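You operate a simulated robot arm through the tools that you are given. There is no shell and no other tool.

You are at the controls of a simulated two-armed robot. One attempt, no reset.

TASK
Free block 57 from the vice and clamp the silver air cylinder instead.
Fine: wind the vice fully open; the block goes on the bench top beside block 75. Set down upright: numbered steel block, silver air cylinder.
Where things are to end (x, y in the base frame): numbered steel block within 0.07 m of [0.93, 0.43].

The check looks at the end state, three seconds after you hand in, the way a careful person would. Anything else that was tipped, shoved, dropped, spilled or broken makes it a failure.

THE ROBOT
Two 7-joint arms with fingered hands on one trunk that stands fixed in place. Base frame: the origin is at the foot of the trunk, x ahead of it, y to its left, z up. Lengths are in m, angles in rad, forces in N, time in s.
The left shoulder is at [0.021, 0.269, 1.147], the right one opposite. Each reaches about 1.298 m from its shoulder. Payload 5 kg a hand.
The tool frame of a hand sits at the grasp point between the pads (the TCP): z along the fingers, y along the line on which they close. The tips reach 0.042 m beyond it. The gripper opens to 0.208 m; its body begins 0.119 m behind the TCP. The gripper is a hand of 4 fingers: y runs from the thumb to the fingers, the wrist lies at [0, 0, -0.317] in the tool frame, and closing takes about 1.5 s.
Orientation is told as [roll, pitch, yaw] about the base's x, y, z axes, in that order, counted from this pose: with the fingers straight down and closing along the base's y, the tool's x points along the base's -x, its y along +y and its z along -z.

THE INTERFACE
- The arms move only by the tool play_rows. It takes "left_motion", "right_motion" or both (then of equal length, played together; a hand with none holds still); each is a list of rows, each an object (a shift or turn left out is 0, a gripper value left out holds the last) with "rot": the turn, a rotation vector about the tool's x, y, z in rad, a list of three; "linear": the shift along the tool's x, y, z in mm, a list of three. In form: [{"rot": [wx, wy, wz], "linear": [x, y, z]}, ...]. A call has 1 to 20 rows; each row shifts and turns the commanded pose from where the row before left it, along the tool's axes as they then stand. "left_hand" and "right_hand" are, for a hand that has rows, the finger opening in mm, from 0 to 208, set as the call begins (left out, the last holds). Rows are played at 5 a second. More than 0.05 m and 0.15 rad between two rows, or a gripper value outside its range, and nothing of the call is played. Where a pose cannot be reached the arm comes as near as it can. A force on the tool above 90 N (or 10 N above the force at the start of the call, whichever is more), or a blocked arm, ends the call early, and 0.2 s more pass. The fingers move at their own pace (about 0.153 m/s each) and stop on an object; they squeeze with about 25 N. The grip force told is the motor's: it shows also when the fingers shut on nothing. Time passes only in rows, and 0.2 s behind the last, so rows that do not move let the fingers close. The reply holds the time, the measured pose of the TCP, the force on the tool along the base axes, the opening and the grip force, in the units named above and with some noise, with the torque about the TCP (base axes, N m) and any sound that the robot's microphone picked up.
- Cameras (640 x 400 px; columns grow to the right, rows downward): "scene" is now at [0.1633, 0.0134, 1.4311]; the picture's right is [0.14, -0.99, 0.00], its down [-0.40, -0.06, -0.92] and it looks along [0.91, 0.13, -0.40] (base axes); focal length 338 px, centre (320, 200). "left" rides on the left gripper at [-0.093, 0.001, -0.146] in its tool frame; the picture's right is [-0.02, -1.00, 0.00], its down [0.84, -0.01, -0.54] and it looks along [0.54, -0.01, 0.84] (tool axes); focal length 280 px, centre (320, 200). "right" rides on the right gripper at [0.094, 0.002, -0.146] in its tool frame; the picture's right is [-0.01, 1.00, 0.00], its down [-0.84, -0.01, -0.54] and it looks along [-0.54, -0.01, 0.84] (tool axes); focal length 280 px, centre (320, 200).
- grab_frame(camera): a new picture of that camera. No time passes.
- lift_body(by): moves the trunk up (or, below 0, down) by that many m; the arms and the scene camera ride with it, the base frame stays. It gives what a move gives, with no picture.
- finger_targets(finger1, finger2, finger3, thumb_bend, hand): sets how far each is bent, from 0 (flat) to 100 (curled in); at 30 the hand is open as for a grip, at 70 the pads meet at the TCP. One left out holds its place. A second passes; each finger stops where it meets its share of the squeeze, and holds until it gets a number again. A gripper value or a shape takes the hand back. It gives what a move gives, with no picture; readings hold the bend of each and the force on the fingers (four entries, about 0 where the hand has none), thumb and palm.
- set_grasp(shape, hand): the hand has 4 fingers and takes this shape, open, in about a second: jaw (thumb against the fingers, like two jaws); tri (thumb and two fingers); tip (a fingertip pinch); poke (one finger out to press); point (the index stretched); flat (the hand flat); cup (the hand cupped); fist (a fist). The gripper value then closes the fingers along that shape, each until it touches; the sizes above hold for jaw. It gives what a move gives, with no picture.
- pan_tilt(pan, tilt): turns the head with the scene camera to pan (to the left, within 1.396 rad either way) and tilt (down, from -0.506 to 1.204), counted from straight ahead of the robot (the tilt from the chest, where the trunk bows). It gives what a move gives.
- pixel_to_xyz(camera, pixels): for up to 12 pixels [column, row] of the newest picture of that camera ("zoom" is the newest enlarged one), the place [x, y, z] in the base frame of the surface seen there, good to about 0.003 m. No time passes.
- zoom(camera, box): a new picture of the part [left, top, right, bottom] of that camera's present view, enlarged. No time passes.
- close_job(): hands the job in; it is judged then, once.

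Unless the task says otherwise, let go and move clear before handing in.

The tools are called after "Emit:" as name(argument=value, ...) on one line, values as JSON. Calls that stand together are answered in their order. play_rows: Moves the arms, as the interface text tells. Its arguments: {"type":"object","properties":{"left_motion":{"type":"array","items":{"type":"object","properties":{"rot":{"type":"array","items":{"type":"number"}},"linear":{"type":"array","items":{"type":"number"}}}}},"left_hand":{"type":"number"},"right_motion":{"type":"array","items":{"type":"object","properties":{"rot":{"type":"array","items":{"type":"number"}},"linear":{"type":"array","items":{"type":"number"}}}}},"right_hand":{"type":"number"}},"required":[]} The other tools are called the same way: lift_body (by) moves the trunk up or down; set_grasp (shape, hand) gives the hand a shape; finger_targets (finger1, finger2, finger3, thumb_bend, hand) moves the fingers one by one; pan_tilt (pan, tilt) turns the head that bears the scene camera; grab_frame (camera) takes a picture; pixel_to_xyz (camera, pixels) gives the place of the surface under pixels of a picture; zoom (camera, box) takes an enlarged picture of a part of a camera's view; close_job () hands the job in.

At the start:

```text
clock: 0.0
left_ee_pos: [0.5959, 0.3202, 1.2466]
left_ee_rot: [0.001, 0.0, 0.169]
left_ft_force: [0.4, -0.2, 0.6]
left_wrist_torque: [-0.02, 0.01, -0.01]
left_finger_gap: 0.2079
left_grasp_force: 0.0
left_shape: jaw
left_bend: [30.0, 30.0, 30.0, 30.0]
left_finger forces: [0.0, 0.0, 0.1, 0.0, 0.1, 0.0]
right_ee_pos: [0.4496, -0.1278, 1.173]
right_ee_rot: [0.002, 0.0, 0.169]
right_ft_force: [0.8, 0.1, -1.1]
right_wrist_torque: [-0.01, 0.02, -0.01]
right_finger_gap: 0.2078
right_grasp_force: 0.0
right_shape: jaw
right_bend: [30.0, 30.0, 30.0, 30.0]
right_finger forces: [0.0, 0.0, 0.0, 0.1, 0.1, 0.0]
trunk travel left (down, up): [-0.525, 0.096]
head pan, tilt (commanded): [0.145, 0.414]
```

scene: 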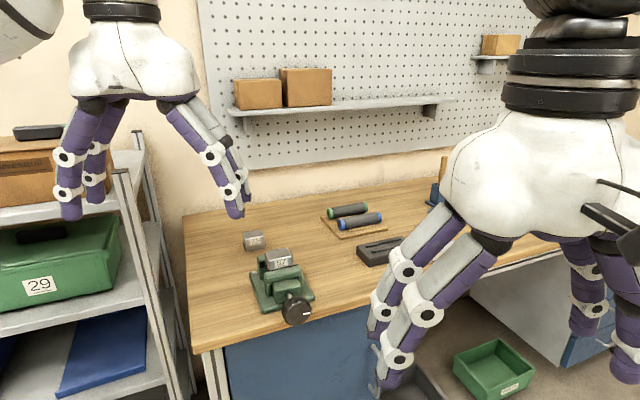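
right: 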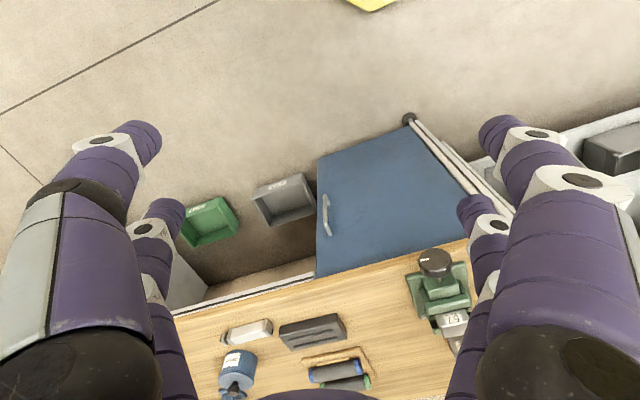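
left: 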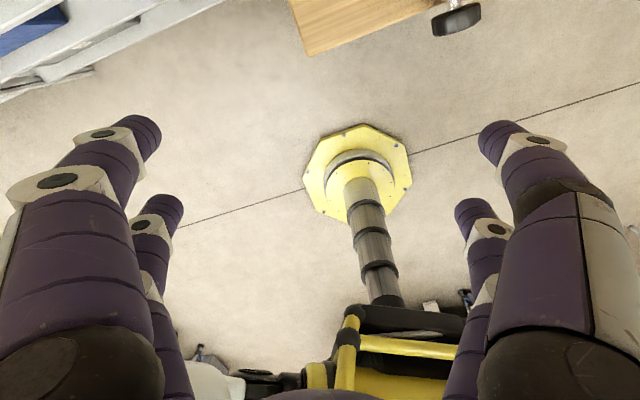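

The scene picture shows the vice near (283, 285) with a block in it, block 75 probably at (254, 240), and in the right camera a silver part near (247, 332). I'll zoom in on these to read them and measure their places.

Emit:
zoom(camera="scene", box=[220, 220, 340, 330])

Emit:
zoom(camera="right", box=[200, 230, 500, 400])

```text
3.64 times, centred on (280, 275) of scene
```

zoom: 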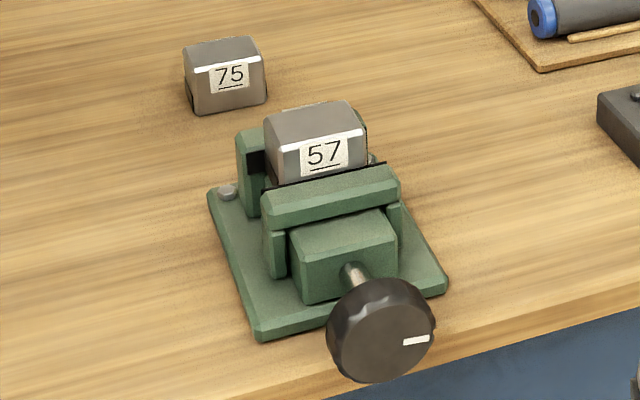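

```text
2.13 times, centred on (350, 315) of right
```

zoom: 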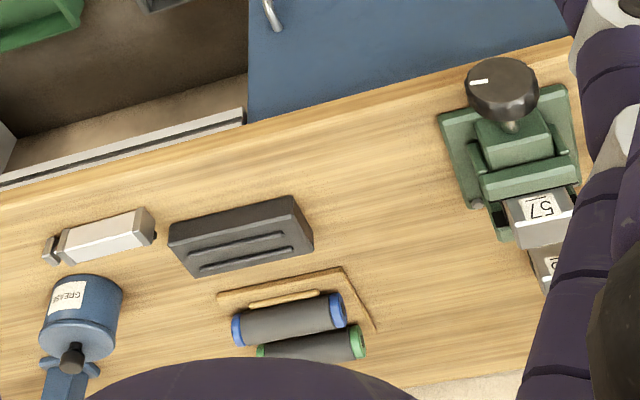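

The right view shows the vice knob at (435, 262), block 57 at (453, 320) and a silver part with a small knob at one end at (247, 332). I'll measure points on these before moving.

Emit:
zoom(camera="right", box=[200, 290, 320, 365])

Emit:
pixel_to_xyz(camera="right", pixels=[[225, 340], [235, 333], [250, 330], [265, 325], [272, 328], [300, 325], [435, 262], [453, 320], [240, 375], [330, 300], [260, 350], [230, 320]])

Emit:
pixel_to_xyz(camera="scene", pixels=[[279, 257], [254, 239], [254, 233], [297, 310], [284, 270], [265, 263], [282, 282], [262, 295], [300, 290], [240, 260], [290, 255], [281, 263]])

```text
5.33 times, centred on (260, 328) of right
```

zoom: 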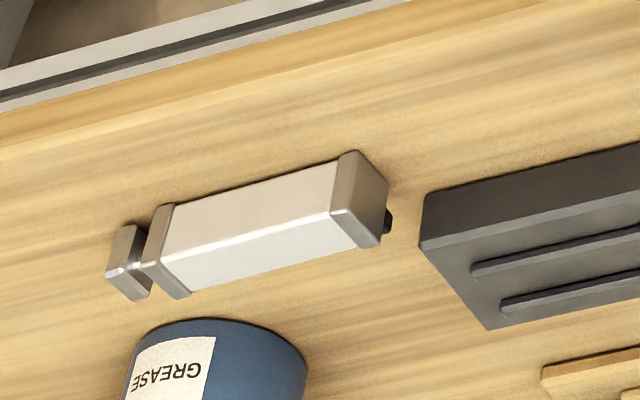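

```text
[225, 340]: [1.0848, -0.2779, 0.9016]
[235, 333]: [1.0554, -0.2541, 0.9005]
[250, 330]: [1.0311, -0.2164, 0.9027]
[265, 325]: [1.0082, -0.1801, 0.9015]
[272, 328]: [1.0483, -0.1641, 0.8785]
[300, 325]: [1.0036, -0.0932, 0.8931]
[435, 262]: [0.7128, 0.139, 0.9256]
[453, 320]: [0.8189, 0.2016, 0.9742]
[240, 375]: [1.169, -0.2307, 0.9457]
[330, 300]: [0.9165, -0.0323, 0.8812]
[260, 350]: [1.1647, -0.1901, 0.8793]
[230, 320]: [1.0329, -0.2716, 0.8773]
```

```text
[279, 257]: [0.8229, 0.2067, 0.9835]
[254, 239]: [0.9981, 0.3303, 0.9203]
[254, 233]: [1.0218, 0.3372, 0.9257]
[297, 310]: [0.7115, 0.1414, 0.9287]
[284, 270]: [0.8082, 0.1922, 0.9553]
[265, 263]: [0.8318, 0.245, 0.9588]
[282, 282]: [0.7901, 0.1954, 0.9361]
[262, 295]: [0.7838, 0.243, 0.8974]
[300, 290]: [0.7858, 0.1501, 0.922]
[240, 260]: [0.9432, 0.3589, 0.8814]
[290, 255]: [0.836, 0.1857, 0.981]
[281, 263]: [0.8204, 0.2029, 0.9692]
```

The bench top lies at about z 0.88, the block 57 top at about z 0.983 and the knob near (0.712, 0.14, 0.927). I'll zoom in tightly on the vice to get its axis and the block's size.

Emit:
zoom(camera="scene", box=[244, 240, 324, 330])

```text
4.44 times, centred on (284, 285) of scene
```

zoom: 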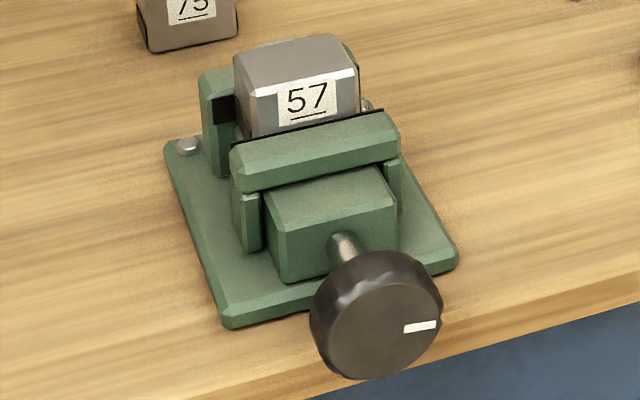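

Emit:
pixel_to_xyz(camera="zoom", pixels=[[242, 172], [395, 140], [225, 310], [455, 255], [175, 145], [238, 70], [355, 70], [265, 50], [335, 42], [375, 315], [325, 335], [420, 300]])

Emit:
pixel_to_xyz(camera="zoom", pixels=[[375, 262], [365, 370], [320, 310], [432, 320], [340, 245], [350, 258], [275, 205], [380, 190], [205, 120], [222, 110], [300, 125], [300, 300]])

```text
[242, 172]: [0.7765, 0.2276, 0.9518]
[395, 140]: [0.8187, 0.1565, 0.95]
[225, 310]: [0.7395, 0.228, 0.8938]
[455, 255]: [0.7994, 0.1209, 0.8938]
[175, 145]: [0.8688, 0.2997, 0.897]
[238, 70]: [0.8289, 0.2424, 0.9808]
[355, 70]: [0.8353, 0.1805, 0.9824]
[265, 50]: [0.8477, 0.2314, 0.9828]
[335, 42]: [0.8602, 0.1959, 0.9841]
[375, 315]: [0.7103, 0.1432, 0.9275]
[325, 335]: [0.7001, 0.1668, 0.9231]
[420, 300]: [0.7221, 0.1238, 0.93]
```

```text
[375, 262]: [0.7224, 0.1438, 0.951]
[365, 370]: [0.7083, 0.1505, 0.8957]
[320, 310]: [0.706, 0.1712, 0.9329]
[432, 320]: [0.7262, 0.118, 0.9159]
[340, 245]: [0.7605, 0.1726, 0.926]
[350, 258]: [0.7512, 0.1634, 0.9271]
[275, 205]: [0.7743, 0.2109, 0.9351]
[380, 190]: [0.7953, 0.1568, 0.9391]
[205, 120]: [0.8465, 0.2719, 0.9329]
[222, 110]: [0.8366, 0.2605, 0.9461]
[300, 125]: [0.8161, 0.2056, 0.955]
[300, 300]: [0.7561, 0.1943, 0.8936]
```

The vice's screw axis runs at about 30° to base x, with the knob about 0.057 m across. I'll check the bench edge near the knob and measure the silver cylinder more closely.

Emit:
zoom(camera="right", box=[210, 310, 290, 355])

Emit:
pixel_to_xyz(camera="zoom", pixels=[[60, 260], [100, 300], [150, 280], [150, 200], [190, 220], [300, 180], [330, 250], [440, 120], [450, 200], [480, 220], [520, 180], [130, 250]])

Emit:
zoom(camera="right", box=[390, 230, 510, 350])

Emit:
pixel_to_xyz(camera="scene", pixels=[[205, 345], [240, 337], [270, 330], [300, 325], [330, 318], [350, 312], [185, 215], [195, 280], [212, 346], [240, 240], [300, 300], [310, 318]])

```text
8.00 times, centred on (250, 332) of right
```

zoom: 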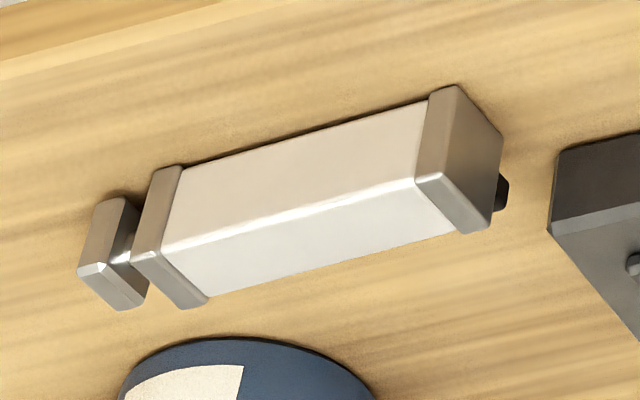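

```text
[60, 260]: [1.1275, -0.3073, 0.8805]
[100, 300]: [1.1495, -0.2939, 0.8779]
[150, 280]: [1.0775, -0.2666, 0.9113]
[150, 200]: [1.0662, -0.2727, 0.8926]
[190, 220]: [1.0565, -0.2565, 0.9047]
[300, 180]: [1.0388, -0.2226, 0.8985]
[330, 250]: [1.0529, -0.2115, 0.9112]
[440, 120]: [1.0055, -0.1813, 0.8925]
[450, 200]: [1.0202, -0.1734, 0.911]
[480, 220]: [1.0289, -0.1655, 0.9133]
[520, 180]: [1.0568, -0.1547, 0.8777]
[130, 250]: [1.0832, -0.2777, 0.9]
```

```text
3.33 times, centred on (450, 290) of right
```

zoom: 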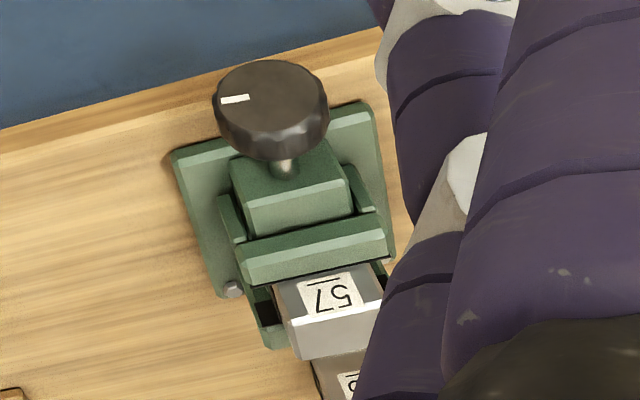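

```text
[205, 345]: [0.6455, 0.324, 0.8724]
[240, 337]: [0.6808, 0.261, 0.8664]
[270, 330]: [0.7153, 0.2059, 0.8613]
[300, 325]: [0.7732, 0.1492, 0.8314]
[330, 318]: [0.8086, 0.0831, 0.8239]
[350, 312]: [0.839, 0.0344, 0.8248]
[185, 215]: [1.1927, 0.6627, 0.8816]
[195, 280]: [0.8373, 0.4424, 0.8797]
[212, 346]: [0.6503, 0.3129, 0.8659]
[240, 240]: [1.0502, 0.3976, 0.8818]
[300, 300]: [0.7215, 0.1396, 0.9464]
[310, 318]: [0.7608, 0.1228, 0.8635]
```

The cylinder body is about 0.034 m high and 0.11 m long and lies parallel to the vice jaws. The knob (zoom pixel (270, 110)) overhangs the bench edge. I'll bring the left hand above block 57, turned to 30°, so it can hold the block while the vice opens.

Emit:
play_rows(left_motion=[{"rot": [0, 0, -0.1185]}, {"rot": [0, 0, -0.1185]}, {"rot": [0, 0, -0.1185]}, {"linear": [-26.3, -35.3, 0]}, {"linear": [-26.3, -35.3, 0]}, {"linear": [-26.3, -35.3, 0]}, {"linear": [-26.3, -35.3, 0]}, {"linear": [-26.3, -35.3, 0]}, {"linear": [-26.3, -35.3, 0]}])

Emit:
grab_frame(camera="left")

Emit:
grab_frame(camera="scene")

```text
clock: 2.0
left_ee_pos: [0.8366, 0.2131, 1.2464]
left_ee_rot: [0.002, 0.0, 0.526]
left_ft_force: [0.6, -0.1, -0.6]
left_wrist_torque: [0.1, 0.05, 0.0]
left_finger_gap: 0.208
left_grasp_force: 0.2
left_shape: jaw
left_bend: [30.0, 30.0, 30.0, 30.0]
left_finger forces: [0.0, 0.0, 0.0, 0.0, 0.0, 0.0]
right_ee_pos: [0.4492, -0.1313, 1.1734]
right_ee_rot: [0.003, 0.001, 0.168]
right_ft_force: [0.0, -1.7, -0.3]
right_wrist_torque: [0.16, 0.07, 0.0]
right_finger_gap: 0.2077
right_grasp_force: 0.0
right_shape: jaw
right_bend: [30.0, 30.0, 30.0, 30.0]
right_finger forces: [0.0, 0.1, 0.0, 0.0, 0.0, 0.0]
trunk travel left (down, up): [-0.525, 0.096]
head pan, tilt (commanded): [0.145, 0.414]
```

```text
taken
```

left: 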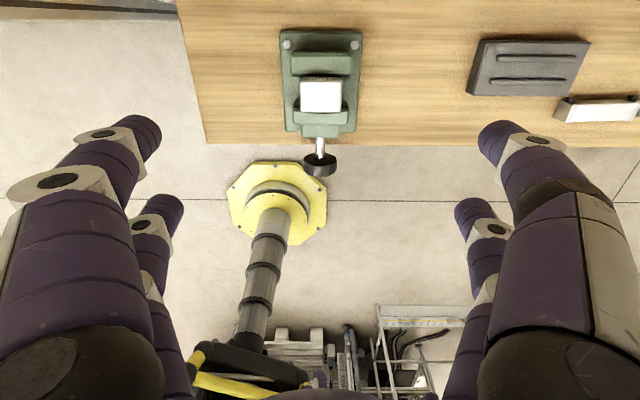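

```text
taken
```

scene: 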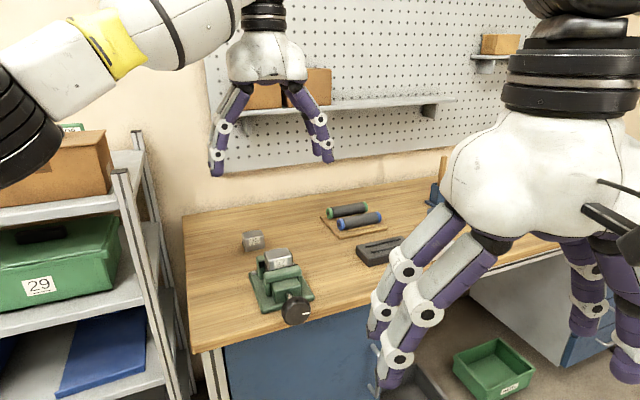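

The left view looks straight onto the vice at (320, 90), with the block's top at (320, 96) between the jaws. I'll zoom in on it and measure the jaws and block.

Emit:
zoom(camera="left", box=[260, 20, 380, 190])

Emit:
zoom(camera="left", box=[270, 25, 370, 140])

```text
2.35 times, centred on (320, 105) of left
```

zoom: 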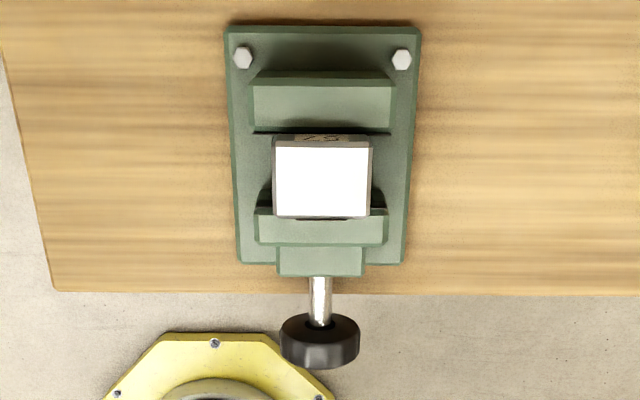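

```text
3.48 times, centred on (320, 82) of left
```

zoom: 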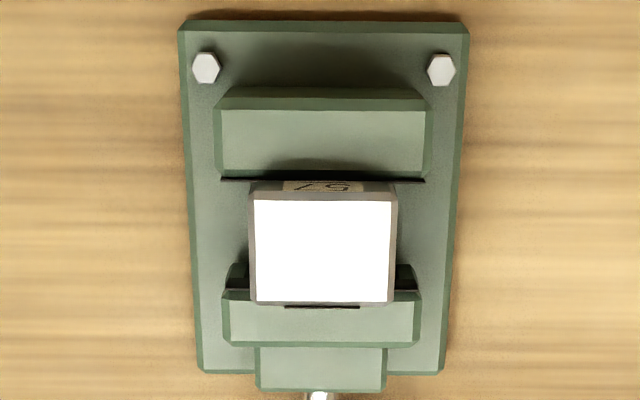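

Emit:
pixel_to_xyz(camera="zoom", pixels=[[320, 140], [230, 140], [415, 140], [320, 320], [235, 320], [405, 320], [260, 210], [385, 210], [260, 295], [380, 295], [220, 220], [240, 280]])

Emit:
pixel_to_xyz(camera="zoom", pixels=[[410, 280], [425, 220], [320, 190], [260, 190], [385, 190], [320, 370], [320, 100], [215, 170], [425, 175], [195, 350], [320, 250], [230, 250]])

```text
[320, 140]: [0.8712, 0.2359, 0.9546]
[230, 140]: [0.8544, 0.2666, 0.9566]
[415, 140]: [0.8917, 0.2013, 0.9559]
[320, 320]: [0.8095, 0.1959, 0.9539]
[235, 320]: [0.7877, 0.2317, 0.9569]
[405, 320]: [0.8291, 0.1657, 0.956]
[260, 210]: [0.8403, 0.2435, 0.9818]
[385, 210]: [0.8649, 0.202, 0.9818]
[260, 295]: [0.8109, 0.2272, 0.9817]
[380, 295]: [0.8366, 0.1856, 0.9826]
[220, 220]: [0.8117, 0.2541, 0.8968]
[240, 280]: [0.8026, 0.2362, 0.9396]
```

```text
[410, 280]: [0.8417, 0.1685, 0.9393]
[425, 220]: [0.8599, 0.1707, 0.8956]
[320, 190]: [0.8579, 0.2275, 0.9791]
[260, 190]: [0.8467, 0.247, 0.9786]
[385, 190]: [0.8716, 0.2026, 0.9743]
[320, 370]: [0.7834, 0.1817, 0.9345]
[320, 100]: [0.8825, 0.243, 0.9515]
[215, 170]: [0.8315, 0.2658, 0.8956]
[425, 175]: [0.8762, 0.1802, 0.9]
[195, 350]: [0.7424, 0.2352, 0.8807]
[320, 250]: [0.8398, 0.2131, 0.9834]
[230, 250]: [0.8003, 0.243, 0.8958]
```

The jaw tops are at z 0.9555, the block top at 0.982, and the vice base is visible beside it at z 0.896, so the block could drop if released unheld. I'll lower the left hand over the block with fingers at 120 mm and look before closing.

Emit:
play_rows(left_hand=120, left_motion=[{"linear": [-2.9, 0.5, 40]}, {"linear": [0, 0, 45]}, {"linear": [0, 0, 45]}, {"linear": [0, 0, 45]}, {"linear": [0, 0, 35]}, {"linear": [0, 0, 10]}, {}])

Emit:
grab_frame(camera="left")

Emit:
zoom(camera="scene", box=[200, 180, 360, 330])

```text
clock: 3.6
left_ee_pos: [0.8403, 0.2166, 1.0243]
left_ee_rot: [-0.001, 0.0, 0.526]
left_ft_force: [0.7, -0.2, 0.2]
left_wrist_torque: [0.0, 0.02, 0.0]
left_finger_gap: 0.1204
left_grasp_force: 0.0
left_shape: jaw
left_bend: [72.0, 72.0, 72.0, 70.0]
left_finger forces: [0.0, 0.0, 0.1, 0.0, 0.0, 0.0]
right_ee_pos: [0.45, -0.1283, 1.173]
right_ee_rot: [0.002, 0.001, 0.17]
right_ft_force: [0.6, -0.7, -1.1]
right_wrist_torque: [0.02, 0.03, -0.01]
right_finger_gap: 0.2075
right_grasp_force: 0.1
right_shape: jaw
right_bend: [30.0, 30.0, 30.0, 30.0]
right_finger forces: [0.1, 0.0, 0.1, 0.0, 0.0, 0.0]
trunk travel left (down, up): [-0.525, 0.096]
head pan, tilt (commanded): [0.145, 0.414]
```

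```text
taken
```

left: 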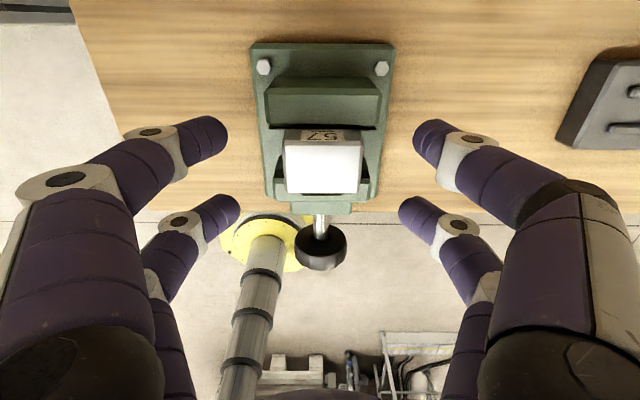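

```text
2.67 times, centred on (280, 255) of scene
```

zoom: 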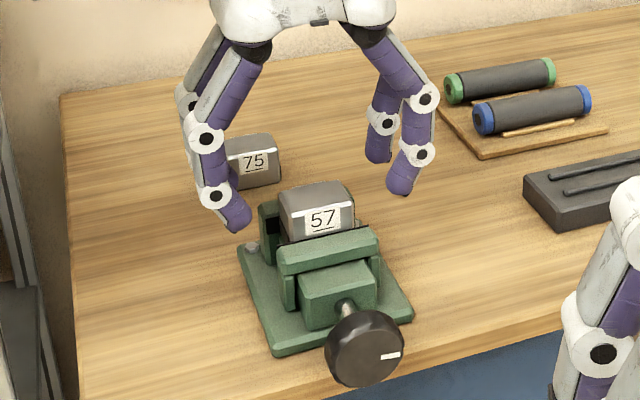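

Each side of the hand shows two fingers (left picture tips near (205, 140), (220, 210) and (435, 140), (415, 212)). I'll measure the tips' places to see if they will land on the block.

Emit:
pixel_to_xyz(camera="left", pixels=[[205, 138], [220, 138], [230, 210], [215, 212], [430, 140], [420, 135], [410, 212], [420, 215], [320, 165], [345, 85], [320, 245]])

```text
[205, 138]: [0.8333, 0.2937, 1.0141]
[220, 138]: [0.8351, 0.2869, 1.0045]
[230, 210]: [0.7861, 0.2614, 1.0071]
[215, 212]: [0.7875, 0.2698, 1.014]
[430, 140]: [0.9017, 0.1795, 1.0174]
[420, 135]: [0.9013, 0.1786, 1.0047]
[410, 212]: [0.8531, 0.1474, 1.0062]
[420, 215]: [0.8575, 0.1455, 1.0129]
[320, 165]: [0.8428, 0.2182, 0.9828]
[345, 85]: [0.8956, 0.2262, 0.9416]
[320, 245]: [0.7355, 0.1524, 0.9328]
```

The finger pairs stand 0.055 m apart along the vice axis, while the block is only 0.046 m thick that way, so they would only catch its edges. I'll raise the left hand and try the fingertip-pinch shape.

Emit:
play_rows(left_motion=[{"linear": [0, 0, -40]}, {"linear": [0, 0, -40]}])

Emit:
set_grasp(hand="left", shape="tip")

Emit:
grab_frame(camera="left")

Emit:
zoom(camera="scene", box=[200, 80, 360, 230])

```text
clock: 4.2
left_ee_pos: [0.84, 0.2159, 1.1064]
left_ee_rot: [0.001, 0.0, 0.526]
left_ft_force: [-0.4, 0.0, -0.6]
left_wrist_torque: [0.09, -0.05, 0.0]
left_finger_gap: 0.1208
left_grasp_force: 0.0
left_shape: jaw
left_bend: [72.0, 72.0, 72.0, 70.0]
left_finger forces: [0.1, 0.0, 0.0, 0.0, 0.0, 0.1]
right_ee_pos: [0.4491, -0.129, 1.1738]
right_ee_rot: [0.003, -0.001, 0.17]
right_ft_force: [0.0, -0.1, -0.1]
right_wrist_torque: [0.03, -0.05, -0.01]
right_finger_gap: 0.208
right_grasp_force: 0.0
right_shape: jaw
right_bend: [30.0, 30.0, 30.0, 30.0]
right_finger forces: [0.0, 0.0, 0.0, 0.0, 0.0, 0.0]
trunk travel left (down, up): [-0.525, 0.096]
head pan, tilt (commanded): [0.145, 0.414]
```

```text
clock: 5.1
left_ee_pos: [0.8407, 0.2167, 1.1048]
left_ee_rot: [-0.001, -0.003, 0.525]
left_ft_force: [0.4, 0.1, -0.7]
left_wrist_torque: [-0.02, 0.02, -0.03]
left_finger_gap: 0.208
left_grasp_force: 0.1
left_shape: tip
left_bend: [30.0, 30.0, 30.0, 30.0]
left_finger forces: [0.1, 0.0, 0.1, 0.1, 0.0, 0.1]
right_ee_pos: [0.4491, -0.1283, 1.1742]
right_ee_rot: [0.002, -0.001, 0.168]
right_ft_force: [0.6, -0.8, 0.6]
right_wrist_torque: [0.01, 0.0, -0.02]
right_finger_gap: 0.2078
right_grasp_force: 0.0
right_shape: jaw
right_bend: [30.0, 30.0, 30.0, 30.0]
right_finger forces: [0.1, 0.0, 0.0, 0.0, 0.0, 0.0]
trunk travel left (down, up): [-0.525, 0.096]
head pan, tilt (commanded): [0.145, 0.414]
```

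```text
taken
```

left: 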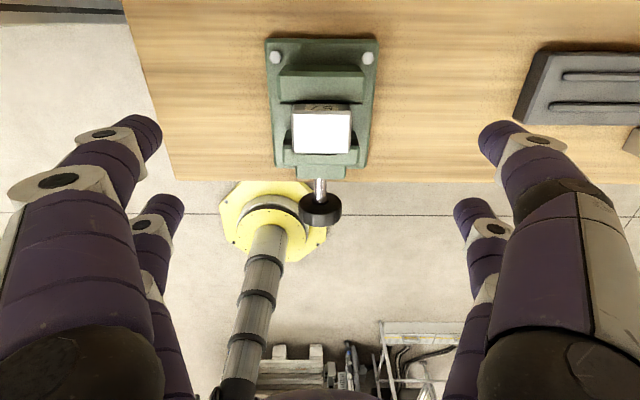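

```text
2.67 times, centred on (280, 155) of scene
```

zoom: 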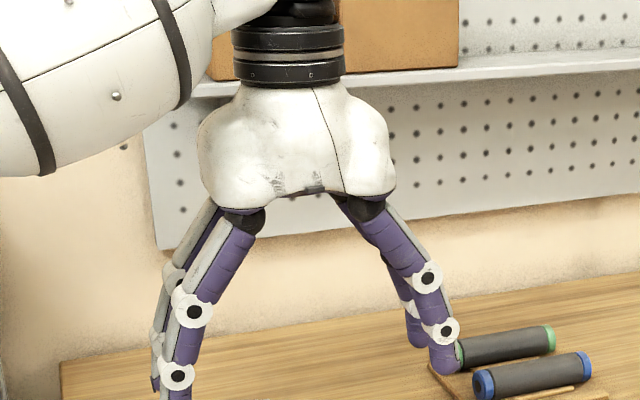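

The tip shape looks the same when open, so I'll close it part-way in free air to see which fingers take part.

Emit:
play_rows(left_hand=80, left_motion=[{}, {}, {}, {}, {}])

Emit:
grab_frame(camera="left")

Emit:
zoom(camera="scene", box=[200, 80, 360, 230])

```text
clock: 6.3
left_ee_pos: [0.8388, 0.2169, 1.106]
left_ee_rot: [0.001, 0.0, 0.526]
left_ft_force: [-0.4, -0.5, 0.2]
left_wrist_torque: [0.04, -0.02, 0.0]
left_finger_gap: 0.0806
left_grasp_force: 0.1
left_shape: tip
left_bend: [73.0, 73.0, 73.0, 70.0]
left_finger forces: [0.1, 0.0, 0.1, 0.1, 0.0, 0.0]
right_ee_pos: [0.4501, -0.128, 1.1732]
right_ee_rot: [0.001, -0.001, 0.17]
right_ft_force: [-0.2, -0.8, 0.0]
right_wrist_torque: [0.01, -0.01, 0.04]
right_finger_gap: 0.2079
right_grasp_force: 0.1
right_shape: jaw
right_bend: [30.0, 30.0, 30.0, 30.0]
right_finger forces: [0.1, 0.0, 0.0, 0.0, 0.0, 0.0]
trunk travel left (down, up): [-0.525, 0.096]
head pan, tilt (commanded): [0.145, 0.414]
```

```text
taken
```

left: 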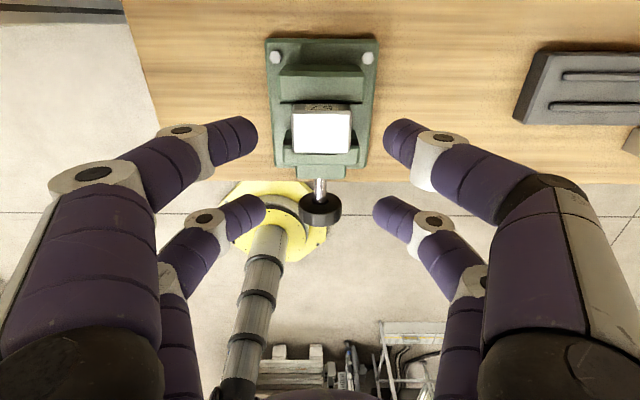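

```text
2.67 times, centred on (280, 155) of scene
```

zoom: 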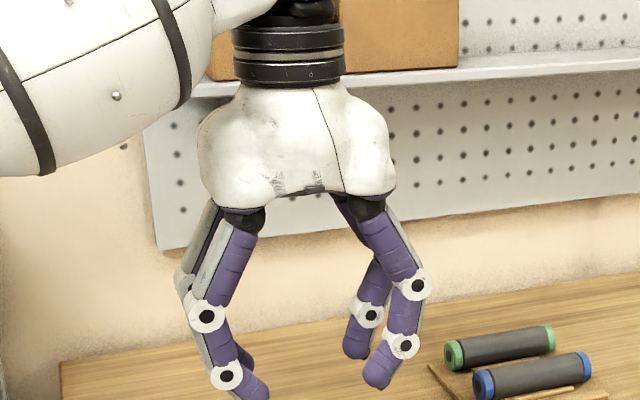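

In tip shape all four fingers still move as two pairs. I'll measure the present tip spacing and then try the tri shape in free air.

Emit:
pixel_to_xyz(camera="left", pixels=[[252, 132], [260, 208], [390, 135], [380, 208], [240, 137], [250, 210]])

Emit:
set_grasp(hand="left", shape="tri")

Emit:
play_rows(left_hand=80, left_motion=[{}, {}, {}, {}, {}])

Emit:
grab_frame(camera="left")

```text
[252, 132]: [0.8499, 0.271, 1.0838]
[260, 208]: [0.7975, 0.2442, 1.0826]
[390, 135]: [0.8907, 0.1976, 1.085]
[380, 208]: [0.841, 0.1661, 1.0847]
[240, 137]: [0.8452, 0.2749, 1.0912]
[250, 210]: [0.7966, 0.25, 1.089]
```

```text
clock: 7.2
left_ee_pos: [0.8388, 0.2165, 1.1056]
left_ee_rot: [0.0, 0.001, 0.525]
left_ft_force: [-0.3, -0.6, -0.4]
left_wrist_torque: [0.01, -0.02, 0.01]
left_finger_gap: 0.2079
left_grasp_force: 0.0
left_shape: tri
left_bend: [30.0, 30.0, 30.0, 30.0]
left_finger forces: [0.0, 0.1, 0.0, 0.1, 0.0, 0.0]
right_ee_pos: [0.4491, -0.1297, 1.1731]
right_ee_rot: [0.0, 0.001, 0.169]
right_ft_force: [-0.4, 0.0, 0.2]
right_wrist_torque: [0.03, 0.03, 0.02]
right_finger_gap: 0.2079
right_grasp_force: 0.1
right_shape: jaw
right_bend: [30.0, 30.0, 30.0, 30.0]
right_finger forces: [0.0, 0.1, 0.1, 0.0, 0.0, 0.1]
trunk travel left (down, up): [-0.525, 0.096]
head pan, tilt (commanded): [0.145, 0.414]
```

```text
clock: 8.4
left_ee_pos: [0.8397, 0.2169, 1.1053]
left_ee_rot: [-0.001, -0.002, 0.525]
left_ft_force: [-0.2, -0.3, 0.1]
left_wrist_torque: [0.0, -0.02, -0.03]
left_finger_gap: 0.0804
left_grasp_force: 0.1
left_shape: tri
left_bend: [73.0, 73.0, 73.0, 70.0]
left_finger forces: [0.0, 0.0, 0.0, 0.0, 0.1, 0.1]
right_ee_pos: [0.4501, -0.1288, 1.1727]
right_ee_rot: [0.001, 0.001, 0.169]
right_ft_force: [0.2, 0.7, -0.1]
right_wrist_torque: [0.0, 0.0, 0.01]
right_finger_gap: 0.208
right_grasp_force: 0.1
right_shape: jaw
right_bend: [30.0, 30.0, 30.0, 30.0]
right_finger forces: [0.0, 0.0, 0.0, 0.0, 0.1, 0.0]
trunk travel left (down, up): [-0.525, 0.096]
head pan, tilt (commanded): [0.145, 0.414]
```

```text
taken
```

left: 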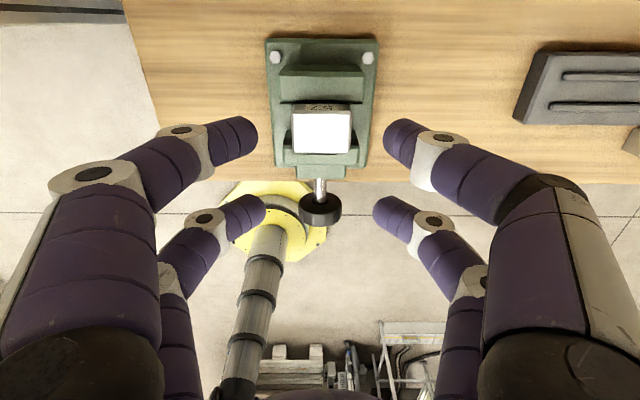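

All shapes give the same two pairs, so I'll find out which number belongs to which finger: I'll flatten finger 1 alone and look.

Emit:
finger_targets(hand="left", finger1=20)

Emit:
grab_frame(camera="left")

Emit:
finger_targets(hand="left", thumb_bend=20)

Emit:
grab_frame(camera="left")

```text
clock: 9.4
left_ee_pos: [0.8396, 0.2163, 1.1066]
left_ee_rot: [0.003, 0.001, 0.525]
left_ft_force: [-0.3, -0.5, 0.2]
left_wrist_torque: [0.02, 0.0, -0.01]
left_finger_gap: 0.1714
left_grasp_force: 0.1
left_shape: fingers
left_bend: [20.0, 73.0, 73.0, 70.0]
left_finger forces: [0.0, 0.1, 0.1, 0.0, 0.0, 0.0]
right_ee_pos: [0.4486, -0.1305, 1.1729]
right_ee_rot: [0.001, 0.0, 0.17]
right_ft_force: [-0.2, -0.9, -1.0]
right_wrist_torque: [0.01, 0.02, 0.01]
right_finger_gap: 0.2079
right_grasp_force: 0.2
right_shape: jaw
right_bend: [30.0, 30.0, 30.0, 30.0]
right_finger forces: [0.0, 0.0, 0.0, 0.0, 0.0, 0.1]
trunk travel left (down, up): [-0.525, 0.096]
head pan, tilt (commanded): [0.145, 0.414]
```

```text
taken
```

left: 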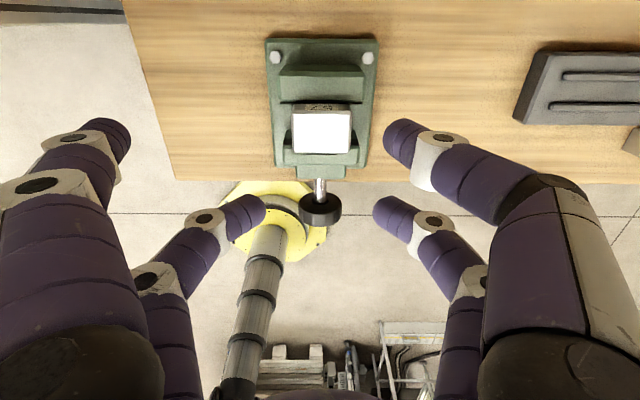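

```text
clock: 10.4
left_ee_pos: [0.8399, 0.2154, 1.1055]
left_ee_rot: [0.001, 0.001, 0.526]
left_ft_force: [-0.2, 0.3, 0.0]
left_wrist_torque: [0.01, 0.01, -0.03]
left_finger_gap: 0.2512
left_grasp_force: 0.1
left_shape: fingers
left_bend: [20.0, 73.0, 73.0, 20.0]
left_finger forces: [0.0, 0.1, 0.1, 0.0, 0.1, 0.1]
right_ee_pos: [0.4481, -0.1284, 1.1741]
right_ee_rot: [0.001, -0.001, 0.169]
right_ft_force: [0.0, -0.4, 0.1]
right_wrist_torque: [0.0, -0.02, 0.01]
right_finger_gap: 0.2079
right_grasp_force: 0.1
right_shape: jaw
right_bend: [30.0, 30.0, 30.0, 30.0]
right_finger forces: [0.0, 0.0, 0.0, 0.0, 0.0, 0.1]
trunk travel left (down, up): [-0.525, 0.096]
head pan, tilt (commanded): [0.145, 0.414]
```

```text
taken
```

left: 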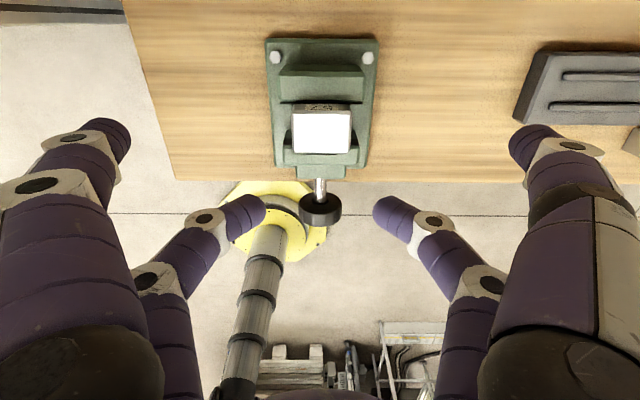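

Finger 1 and the thumb are the far pair, and fingers 2 and 3 the near pair, each pair opposed. A single pair fits between the jaws, so I'll pinch the block's end faces with fingers 2 and 3; first I open them a little and shift the hand so this pair sits over the block's centre.

Emit:
finger_targets(hand="left", finger2=62, finger3=62)

Emit:
play_rows(left_motion=[{"linear": [-27, 0, 30]}, {"linear": [0, 0, 30]}])

Emit:
grab_frame(camera="left")

Emit:
zoom(camera="scene", box=[200, 180, 360, 330])

```text
clock: 11.4
left_ee_pos: [0.8393, 0.2162, 1.1063]
left_ee_rot: [0.0, 0.0, 0.525]
left_ft_force: [0.3, -0.7, 0.7]
left_wrist_torque: [-0.04, 0.01, 0.02]
left_finger_gap: 0.2512
left_grasp_force: 0.1
left_shape: fingers
left_bend: [20.0, 62.0, 62.0, 20.0]
left_finger forces: [0.0, 0.0, 0.0, 0.0, 0.0, 0.0]
right_ee_pos: [0.4494, -0.1291, 1.1737]
right_ee_rot: [0.001, 0.001, 0.165]
right_ft_force: [-0.1, 0.1, -0.8]
right_wrist_torque: [-0.02, 0.0, -0.01]
right_finger_gap: 0.2077
right_grasp_force: 0.0
right_shape: jaw
right_bend: [30.0, 30.0, 30.0, 30.0]
right_finger forces: [0.1, 0.0, 0.0, 0.1, 0.1, 0.0]
trunk travel left (down, up): [-0.525, 0.096]
head pan, tilt (commanded): [0.145, 0.414]
```

```text
clock: 12.0
left_ee_pos: [0.8636, 0.2302, 1.0465]
left_ee_rot: [-0.003, 0.001, 0.525]
left_ft_force: [-0.5, -0.5, 1.1]
left_wrist_torque: [0.03, -0.01, -0.02]
left_finger_gap: 0.2512
left_grasp_force: 0.0
left_shape: fingers
left_bend: [20.0, 62.0, 62.0, 20.0]
left_finger forces: [0.0, 0.0, 0.0, 0.0, 0.0, 0.0]
right_ee_pos: [0.4493, -0.1289, 1.1745]
right_ee_rot: [0.003, 0.001, 0.169]
right_ft_force: [0.1, -0.3, -0.2]
right_wrist_torque: [0.02, 0.02, 0.02]
right_finger_gap: 0.2079
right_grasp_force: 0.1
right_shape: jaw
right_bend: [30.0, 30.0, 30.0, 30.0]
right_finger forces: [0.0, 0.0, 0.1, 0.0, 0.1, 0.1]
trunk travel left (down, up): [-0.525, 0.096]
head pan, tilt (commanded): [0.145, 0.414]
```

```text
taken
```

left: 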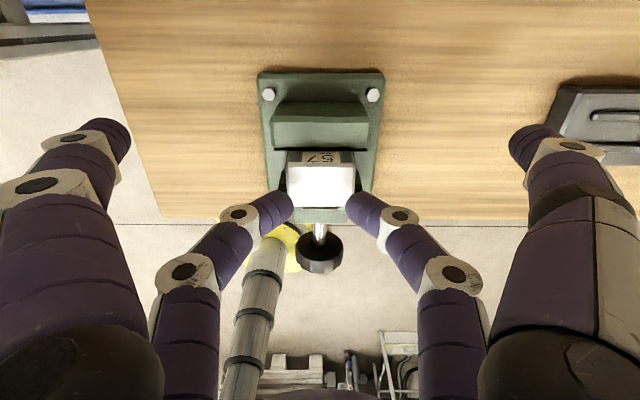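

```text
2.67 times, centred on (280, 255) of scene
```

zoom: 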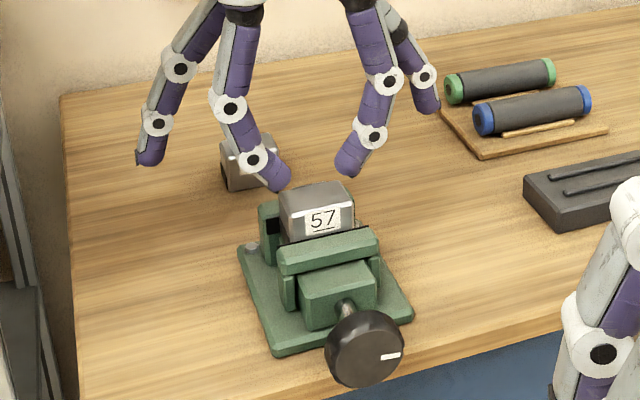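

At bend 62 the near pair's tips (left picture (288, 205) and (352, 205)) are already about block-width apart. I'll measure the gap and open them some.

Emit:
pixel_to_xyz(camera="left", pixels=[[287, 205], [352, 205], [280, 212], [360, 212], [320, 175]])

Emit:
finger_targets(hand="left", finger2=48, finger3=48)

Emit:
grab_frame(camera="left")

```text
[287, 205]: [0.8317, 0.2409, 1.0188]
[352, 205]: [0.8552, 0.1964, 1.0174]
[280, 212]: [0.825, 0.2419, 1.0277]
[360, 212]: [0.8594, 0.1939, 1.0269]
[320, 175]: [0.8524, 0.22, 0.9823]
```

```text
clock: 13.0
left_ee_pos: [0.863, 0.2302, 1.0451]
left_ee_rot: [0.001, 0.001, 0.527]
left_ft_force: [-1.1, -0.5, 0.7]
left_wrist_torque: [0.0, 0.04, 0.0]
left_finger_gap: 0.251
left_grasp_force: 0.1
left_shape: fingers
left_bend: [20.0, 48.0, 48.0, 20.0]
left_finger forces: [0.0, 0.0, 0.0, 0.1, 0.0, 0.1]
right_ee_pos: [0.4493, -0.1298, 1.1738]
right_ee_rot: [0.0, 0.0, 0.17]
right_ft_force: [-0.2, 0.0, 0.1]
right_wrist_torque: [-0.02, 0.01, 0.02]
right_finger_gap: 0.2077
right_grasp_force: 0.0
right_shape: jaw
right_bend: [30.0, 30.0, 30.0, 30.0]
right_finger forces: [0.0, 0.0, 0.1, 0.0, 0.0, 0.1]
trunk travel left (down, up): [-0.525, 0.096]
head pan, tilt (commanded): [0.145, 0.414]
```

```text
taken
```

left: 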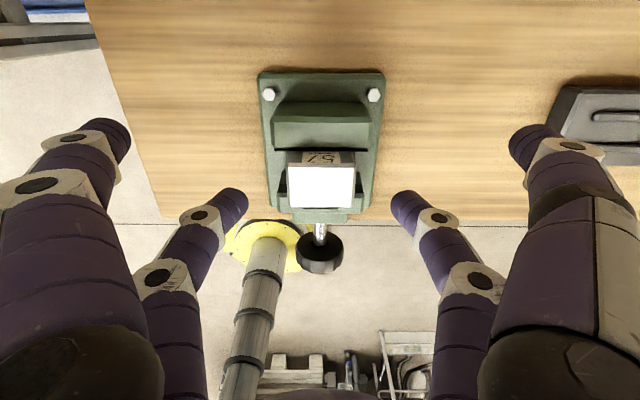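

The near pair now has about 0.12 m between tips, centred on the block. I'll lower the hand so the tips reach to about z 0.94 beside the jaws, then check.

Emit:
play_rows(left_motion=[{"linear": [0, 0, 25]}, {"linear": [0, 0, 25]}, {"linear": [0, 0, 16]}, {}])

Emit:
grab_frame(camera="left")

Emit:
zoom(camera="scene", box=[200, 180, 360, 330])

```text
clock: 14.0
left_ee_pos: [0.8633, 0.2296, 0.9802]
left_ee_rot: [0.001, 0.0, 0.527]
left_ft_force: [-1.5, -0.5, -0.3]
left_wrist_torque: [0.04, -0.03, -0.02]
left_finger_gap: 0.2515
left_grasp_force: 0.1
left_shape: fingers
left_bend: [20.0, 48.0, 48.0, 20.0]
left_finger forces: [0.1, 0.1, 0.0, 0.0, 0.1, 0.0]
right_ee_pos: [0.4474, -0.1283, 1.174]
right_ee_rot: [0.001, 0.0, 0.17]
right_ft_force: [0.5, 0.4, 0.7]
right_wrist_torque: [0.02, -0.02, 0.0]
right_finger_gap: 0.2076
right_grasp_force: 0.3
right_shape: jaw
right_bend: [30.0, 30.0, 30.0, 30.0]
right_finger forces: [0.1, 0.0, 0.0, 0.0, 0.1, 0.0]
trunk travel left (down, up): [-0.525, 0.096]
head pan, tilt (commanded): [0.145, 0.414]
```

```text
taken
```

left: 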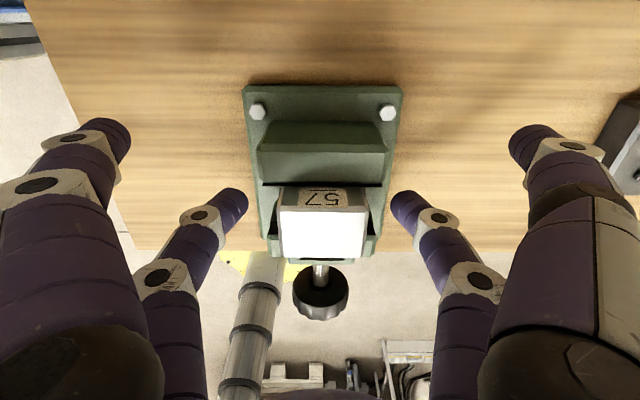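

```text
2.67 times, centred on (280, 255) of scene
```

zoom: 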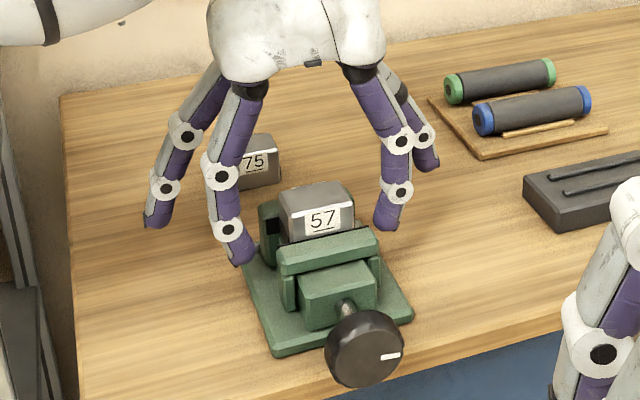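

The near fingers hang on both sides of the vice at the block's level. I'll close them to 57 first and check they enter the jaw gap cleanly.

Emit:
finger_targets(hand="left", finger2=56, finger3=56)

Emit:
grab_frame(camera="left")

Emit:
pixel_to_xyz(camera="left", pixels=[[268, 200], [372, 200], [320, 230], [320, 200], [260, 205], [380, 205]])

```text
clock: 15.0
left_ee_pos: [0.8626, 0.2311, 0.9791]
left_ee_rot: [0.0, 0.001, 0.525]
left_ft_force: [0.6, 0.0, 0.4]
left_wrist_torque: [0.0, -0.01, -0.03]
left_finger_gap: 0.2515
left_grasp_force: 0.1
left_shape: fingers
left_bend: [20.0, 56.0, 56.0, 20.0]
left_finger forces: [0.0, 0.0, 0.0, 0.1, 0.0, 0.0]
right_ee_pos: [0.4493, -0.1281, 1.174]
right_ee_rot: [-0.001, 0.002, 0.168]
right_ft_force: [-0.7, -0.6, 0.8]
right_wrist_torque: [0.02, 0.01, 0.03]
right_finger_gap: 0.2081
right_grasp_force: 0.1
right_shape: jaw
right_bend: [30.0, 30.0, 30.0, 30.0]
right_finger forces: [0.0, 0.0, 0.0, 0.0, 0.0, 0.0]
trunk travel left (down, up): [-0.525, 0.096]
head pan, tilt (commanded): [0.145, 0.414]
```

```text
taken
```

left: 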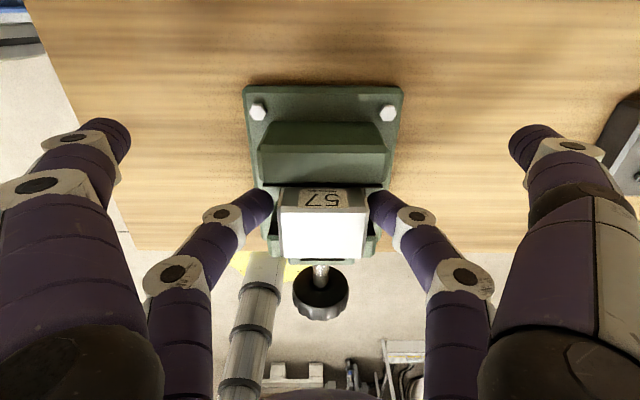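

```text
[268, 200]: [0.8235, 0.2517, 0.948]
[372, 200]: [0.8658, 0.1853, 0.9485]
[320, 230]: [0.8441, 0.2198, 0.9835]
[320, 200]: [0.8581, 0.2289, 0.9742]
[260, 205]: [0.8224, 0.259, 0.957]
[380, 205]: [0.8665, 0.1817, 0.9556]
```

The tips have entered the gap (tip surfaces at z about 0.948, 0.079 m apart) without force. Now I'll close fingers 2 and 3 onto the block.

Emit:
finger_targets(hand="left", finger2=85, finger3=85)

Emit:
grab_frame(camera="left")

Emit:
zoom(camera="scene", box=[200, 180, 360, 330])

```text
clock: 16.0
left_ee_pos: [0.8631, 0.231, 0.9805]
left_ee_rot: [0.001, 0.001, 0.526]
left_ft_force: [-0.1, -0.8, -0.2]
left_wrist_torque: [-0.03, -0.03, 0.05]
left_finger_gap: 0.2515
left_grasp_force: 7.8
left_shape: fingers
left_bend: [20.0, 60.0, 58.0, 20.0]
left_finger forces: [0.1, 7.5, 8.0, 0.0, 0.0, 0.0]
right_ee_pos: [0.4497, -0.1288, 1.1732]
right_ee_rot: [0.0, 0.001, 0.17]
right_ft_force: [-0.5, 0.4, -0.1]
right_wrist_torque: [0.0, -0.01, 0.03]
right_finger_gap: 0.2078
right_grasp_force: 0.0
right_shape: jaw
right_bend: [30.0, 30.0, 30.0, 30.0]
right_finger forces: [0.0, 0.0, 0.0, 0.1, 0.1, 0.0]
trunk travel left (down, up): [-0.525, 0.096]
head pan, tilt (commanded): [0.145, 0.414]
```

```text
taken
```

left: 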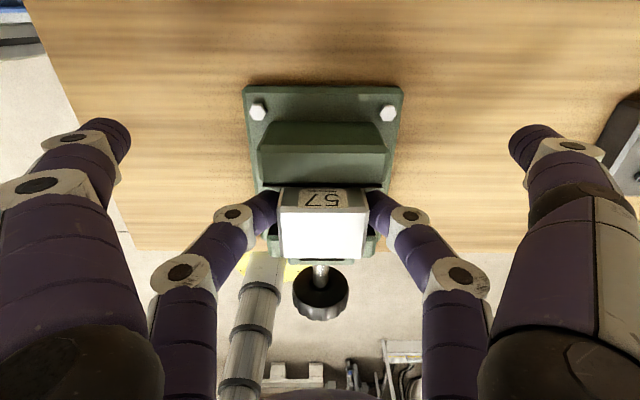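

```text
2.67 times, centred on (280, 255) of scene
```

zoom: 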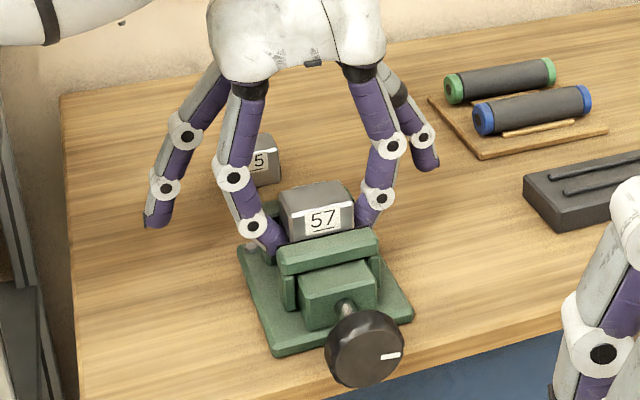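

Fingers 2 and 3 hold the block with about 8 N each. Now I'll bring the right hand round so its fingers point along the vice screw towards the knob, doing the first half of the swing.

Emit:
play_rows(right_motion=[{"rot": [0, 0, -0.1185], "linear": [0, 34.5, 0]}, {"rot": [0, 0, -0.1185], "linear": [0, 34.5, 0]}, {"rot": [0, 0, -0.1185], "linear": [0, 34.5, 0]}, {"rot": [0, -0.0982, 0], "linear": [-27.2, 0, 33.9]}, {"rot": [0, -0.0982, 0], "linear": [-23.8, 0, 33.3]}, {"rot": [0, -0.0982, 0], "linear": [-20.4, 0, 32.4]}, {"rot": [0, -0.0982, 0], "linear": [-17.1, 0, 31.2]}, {"rot": [0, -0.0982, 0], "linear": [-13.9, 0, 29.7]}, {"rot": [0, -0.0982, 0], "linear": [-11.0, 0, 27.9]}, {"rot": [0, -0.0982, 0], "linear": [-8.2, 0, 25.8]}, {"rot": [0, -0.0982, 0], "linear": [-5.6, 0, 23.3]}])

Emit:
grab_frame(camera="scene")

Emit:
grab_frame(camera="right")

```text
clock: 18.4
left_ee_pos: [0.8614, 0.2301, 0.981]
left_ee_rot: [0.001, 0.0, 0.526]
left_ft_force: [1.0, -0.4, 0.3]
left_wrist_torque: [0.06, -0.02, 0.01]
left_finger_gap: 0.2512
left_grasp_force: 8.5
left_shape: fingers
left_bend: [20.0, 60.0, 58.0, 20.0]
left_finger forces: [0.1, 8.2, 8.4, 0.1, 0.0, 0.0]
right_ee_pos: [0.5882, 0.0671, 0.9841]
right_ee_rot: [0.003, -0.789, 0.524]
right_ft_force: [1.1, -0.2, 0.7]
right_wrist_torque: [-0.01, 0.11, 0.02]
right_finger_gap: 0.2077
right_grasp_force: 0.1
right_shape: jaw
right_bend: [30.0, 30.0, 30.0, 30.0]
right_finger forces: [0.0, 0.0, 0.0, 0.0, 0.0, 0.0]
trunk travel left (down, up): [-0.525, 0.096]
head pan, tilt (commanded): [0.145, 0.414]
```

```text
taken
```

scene: 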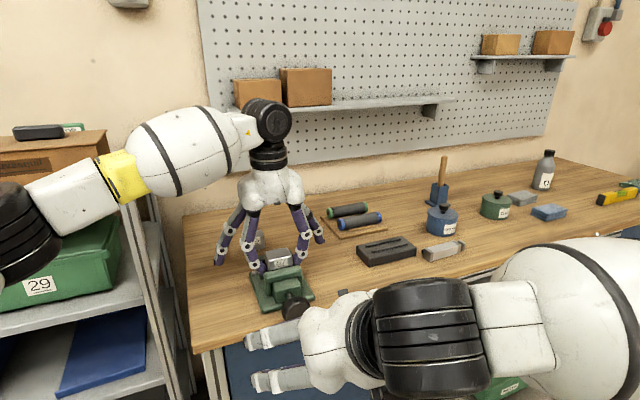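

```text
taken
```

right: 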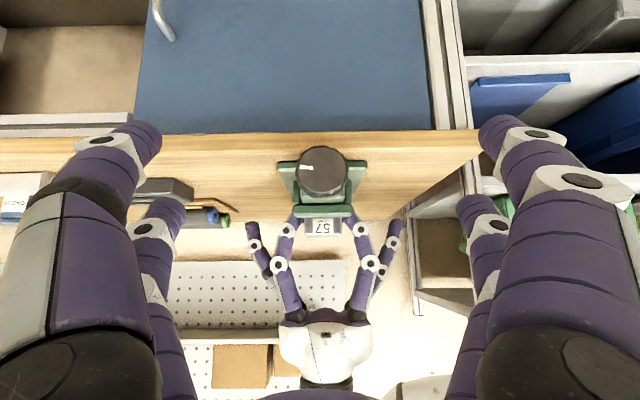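

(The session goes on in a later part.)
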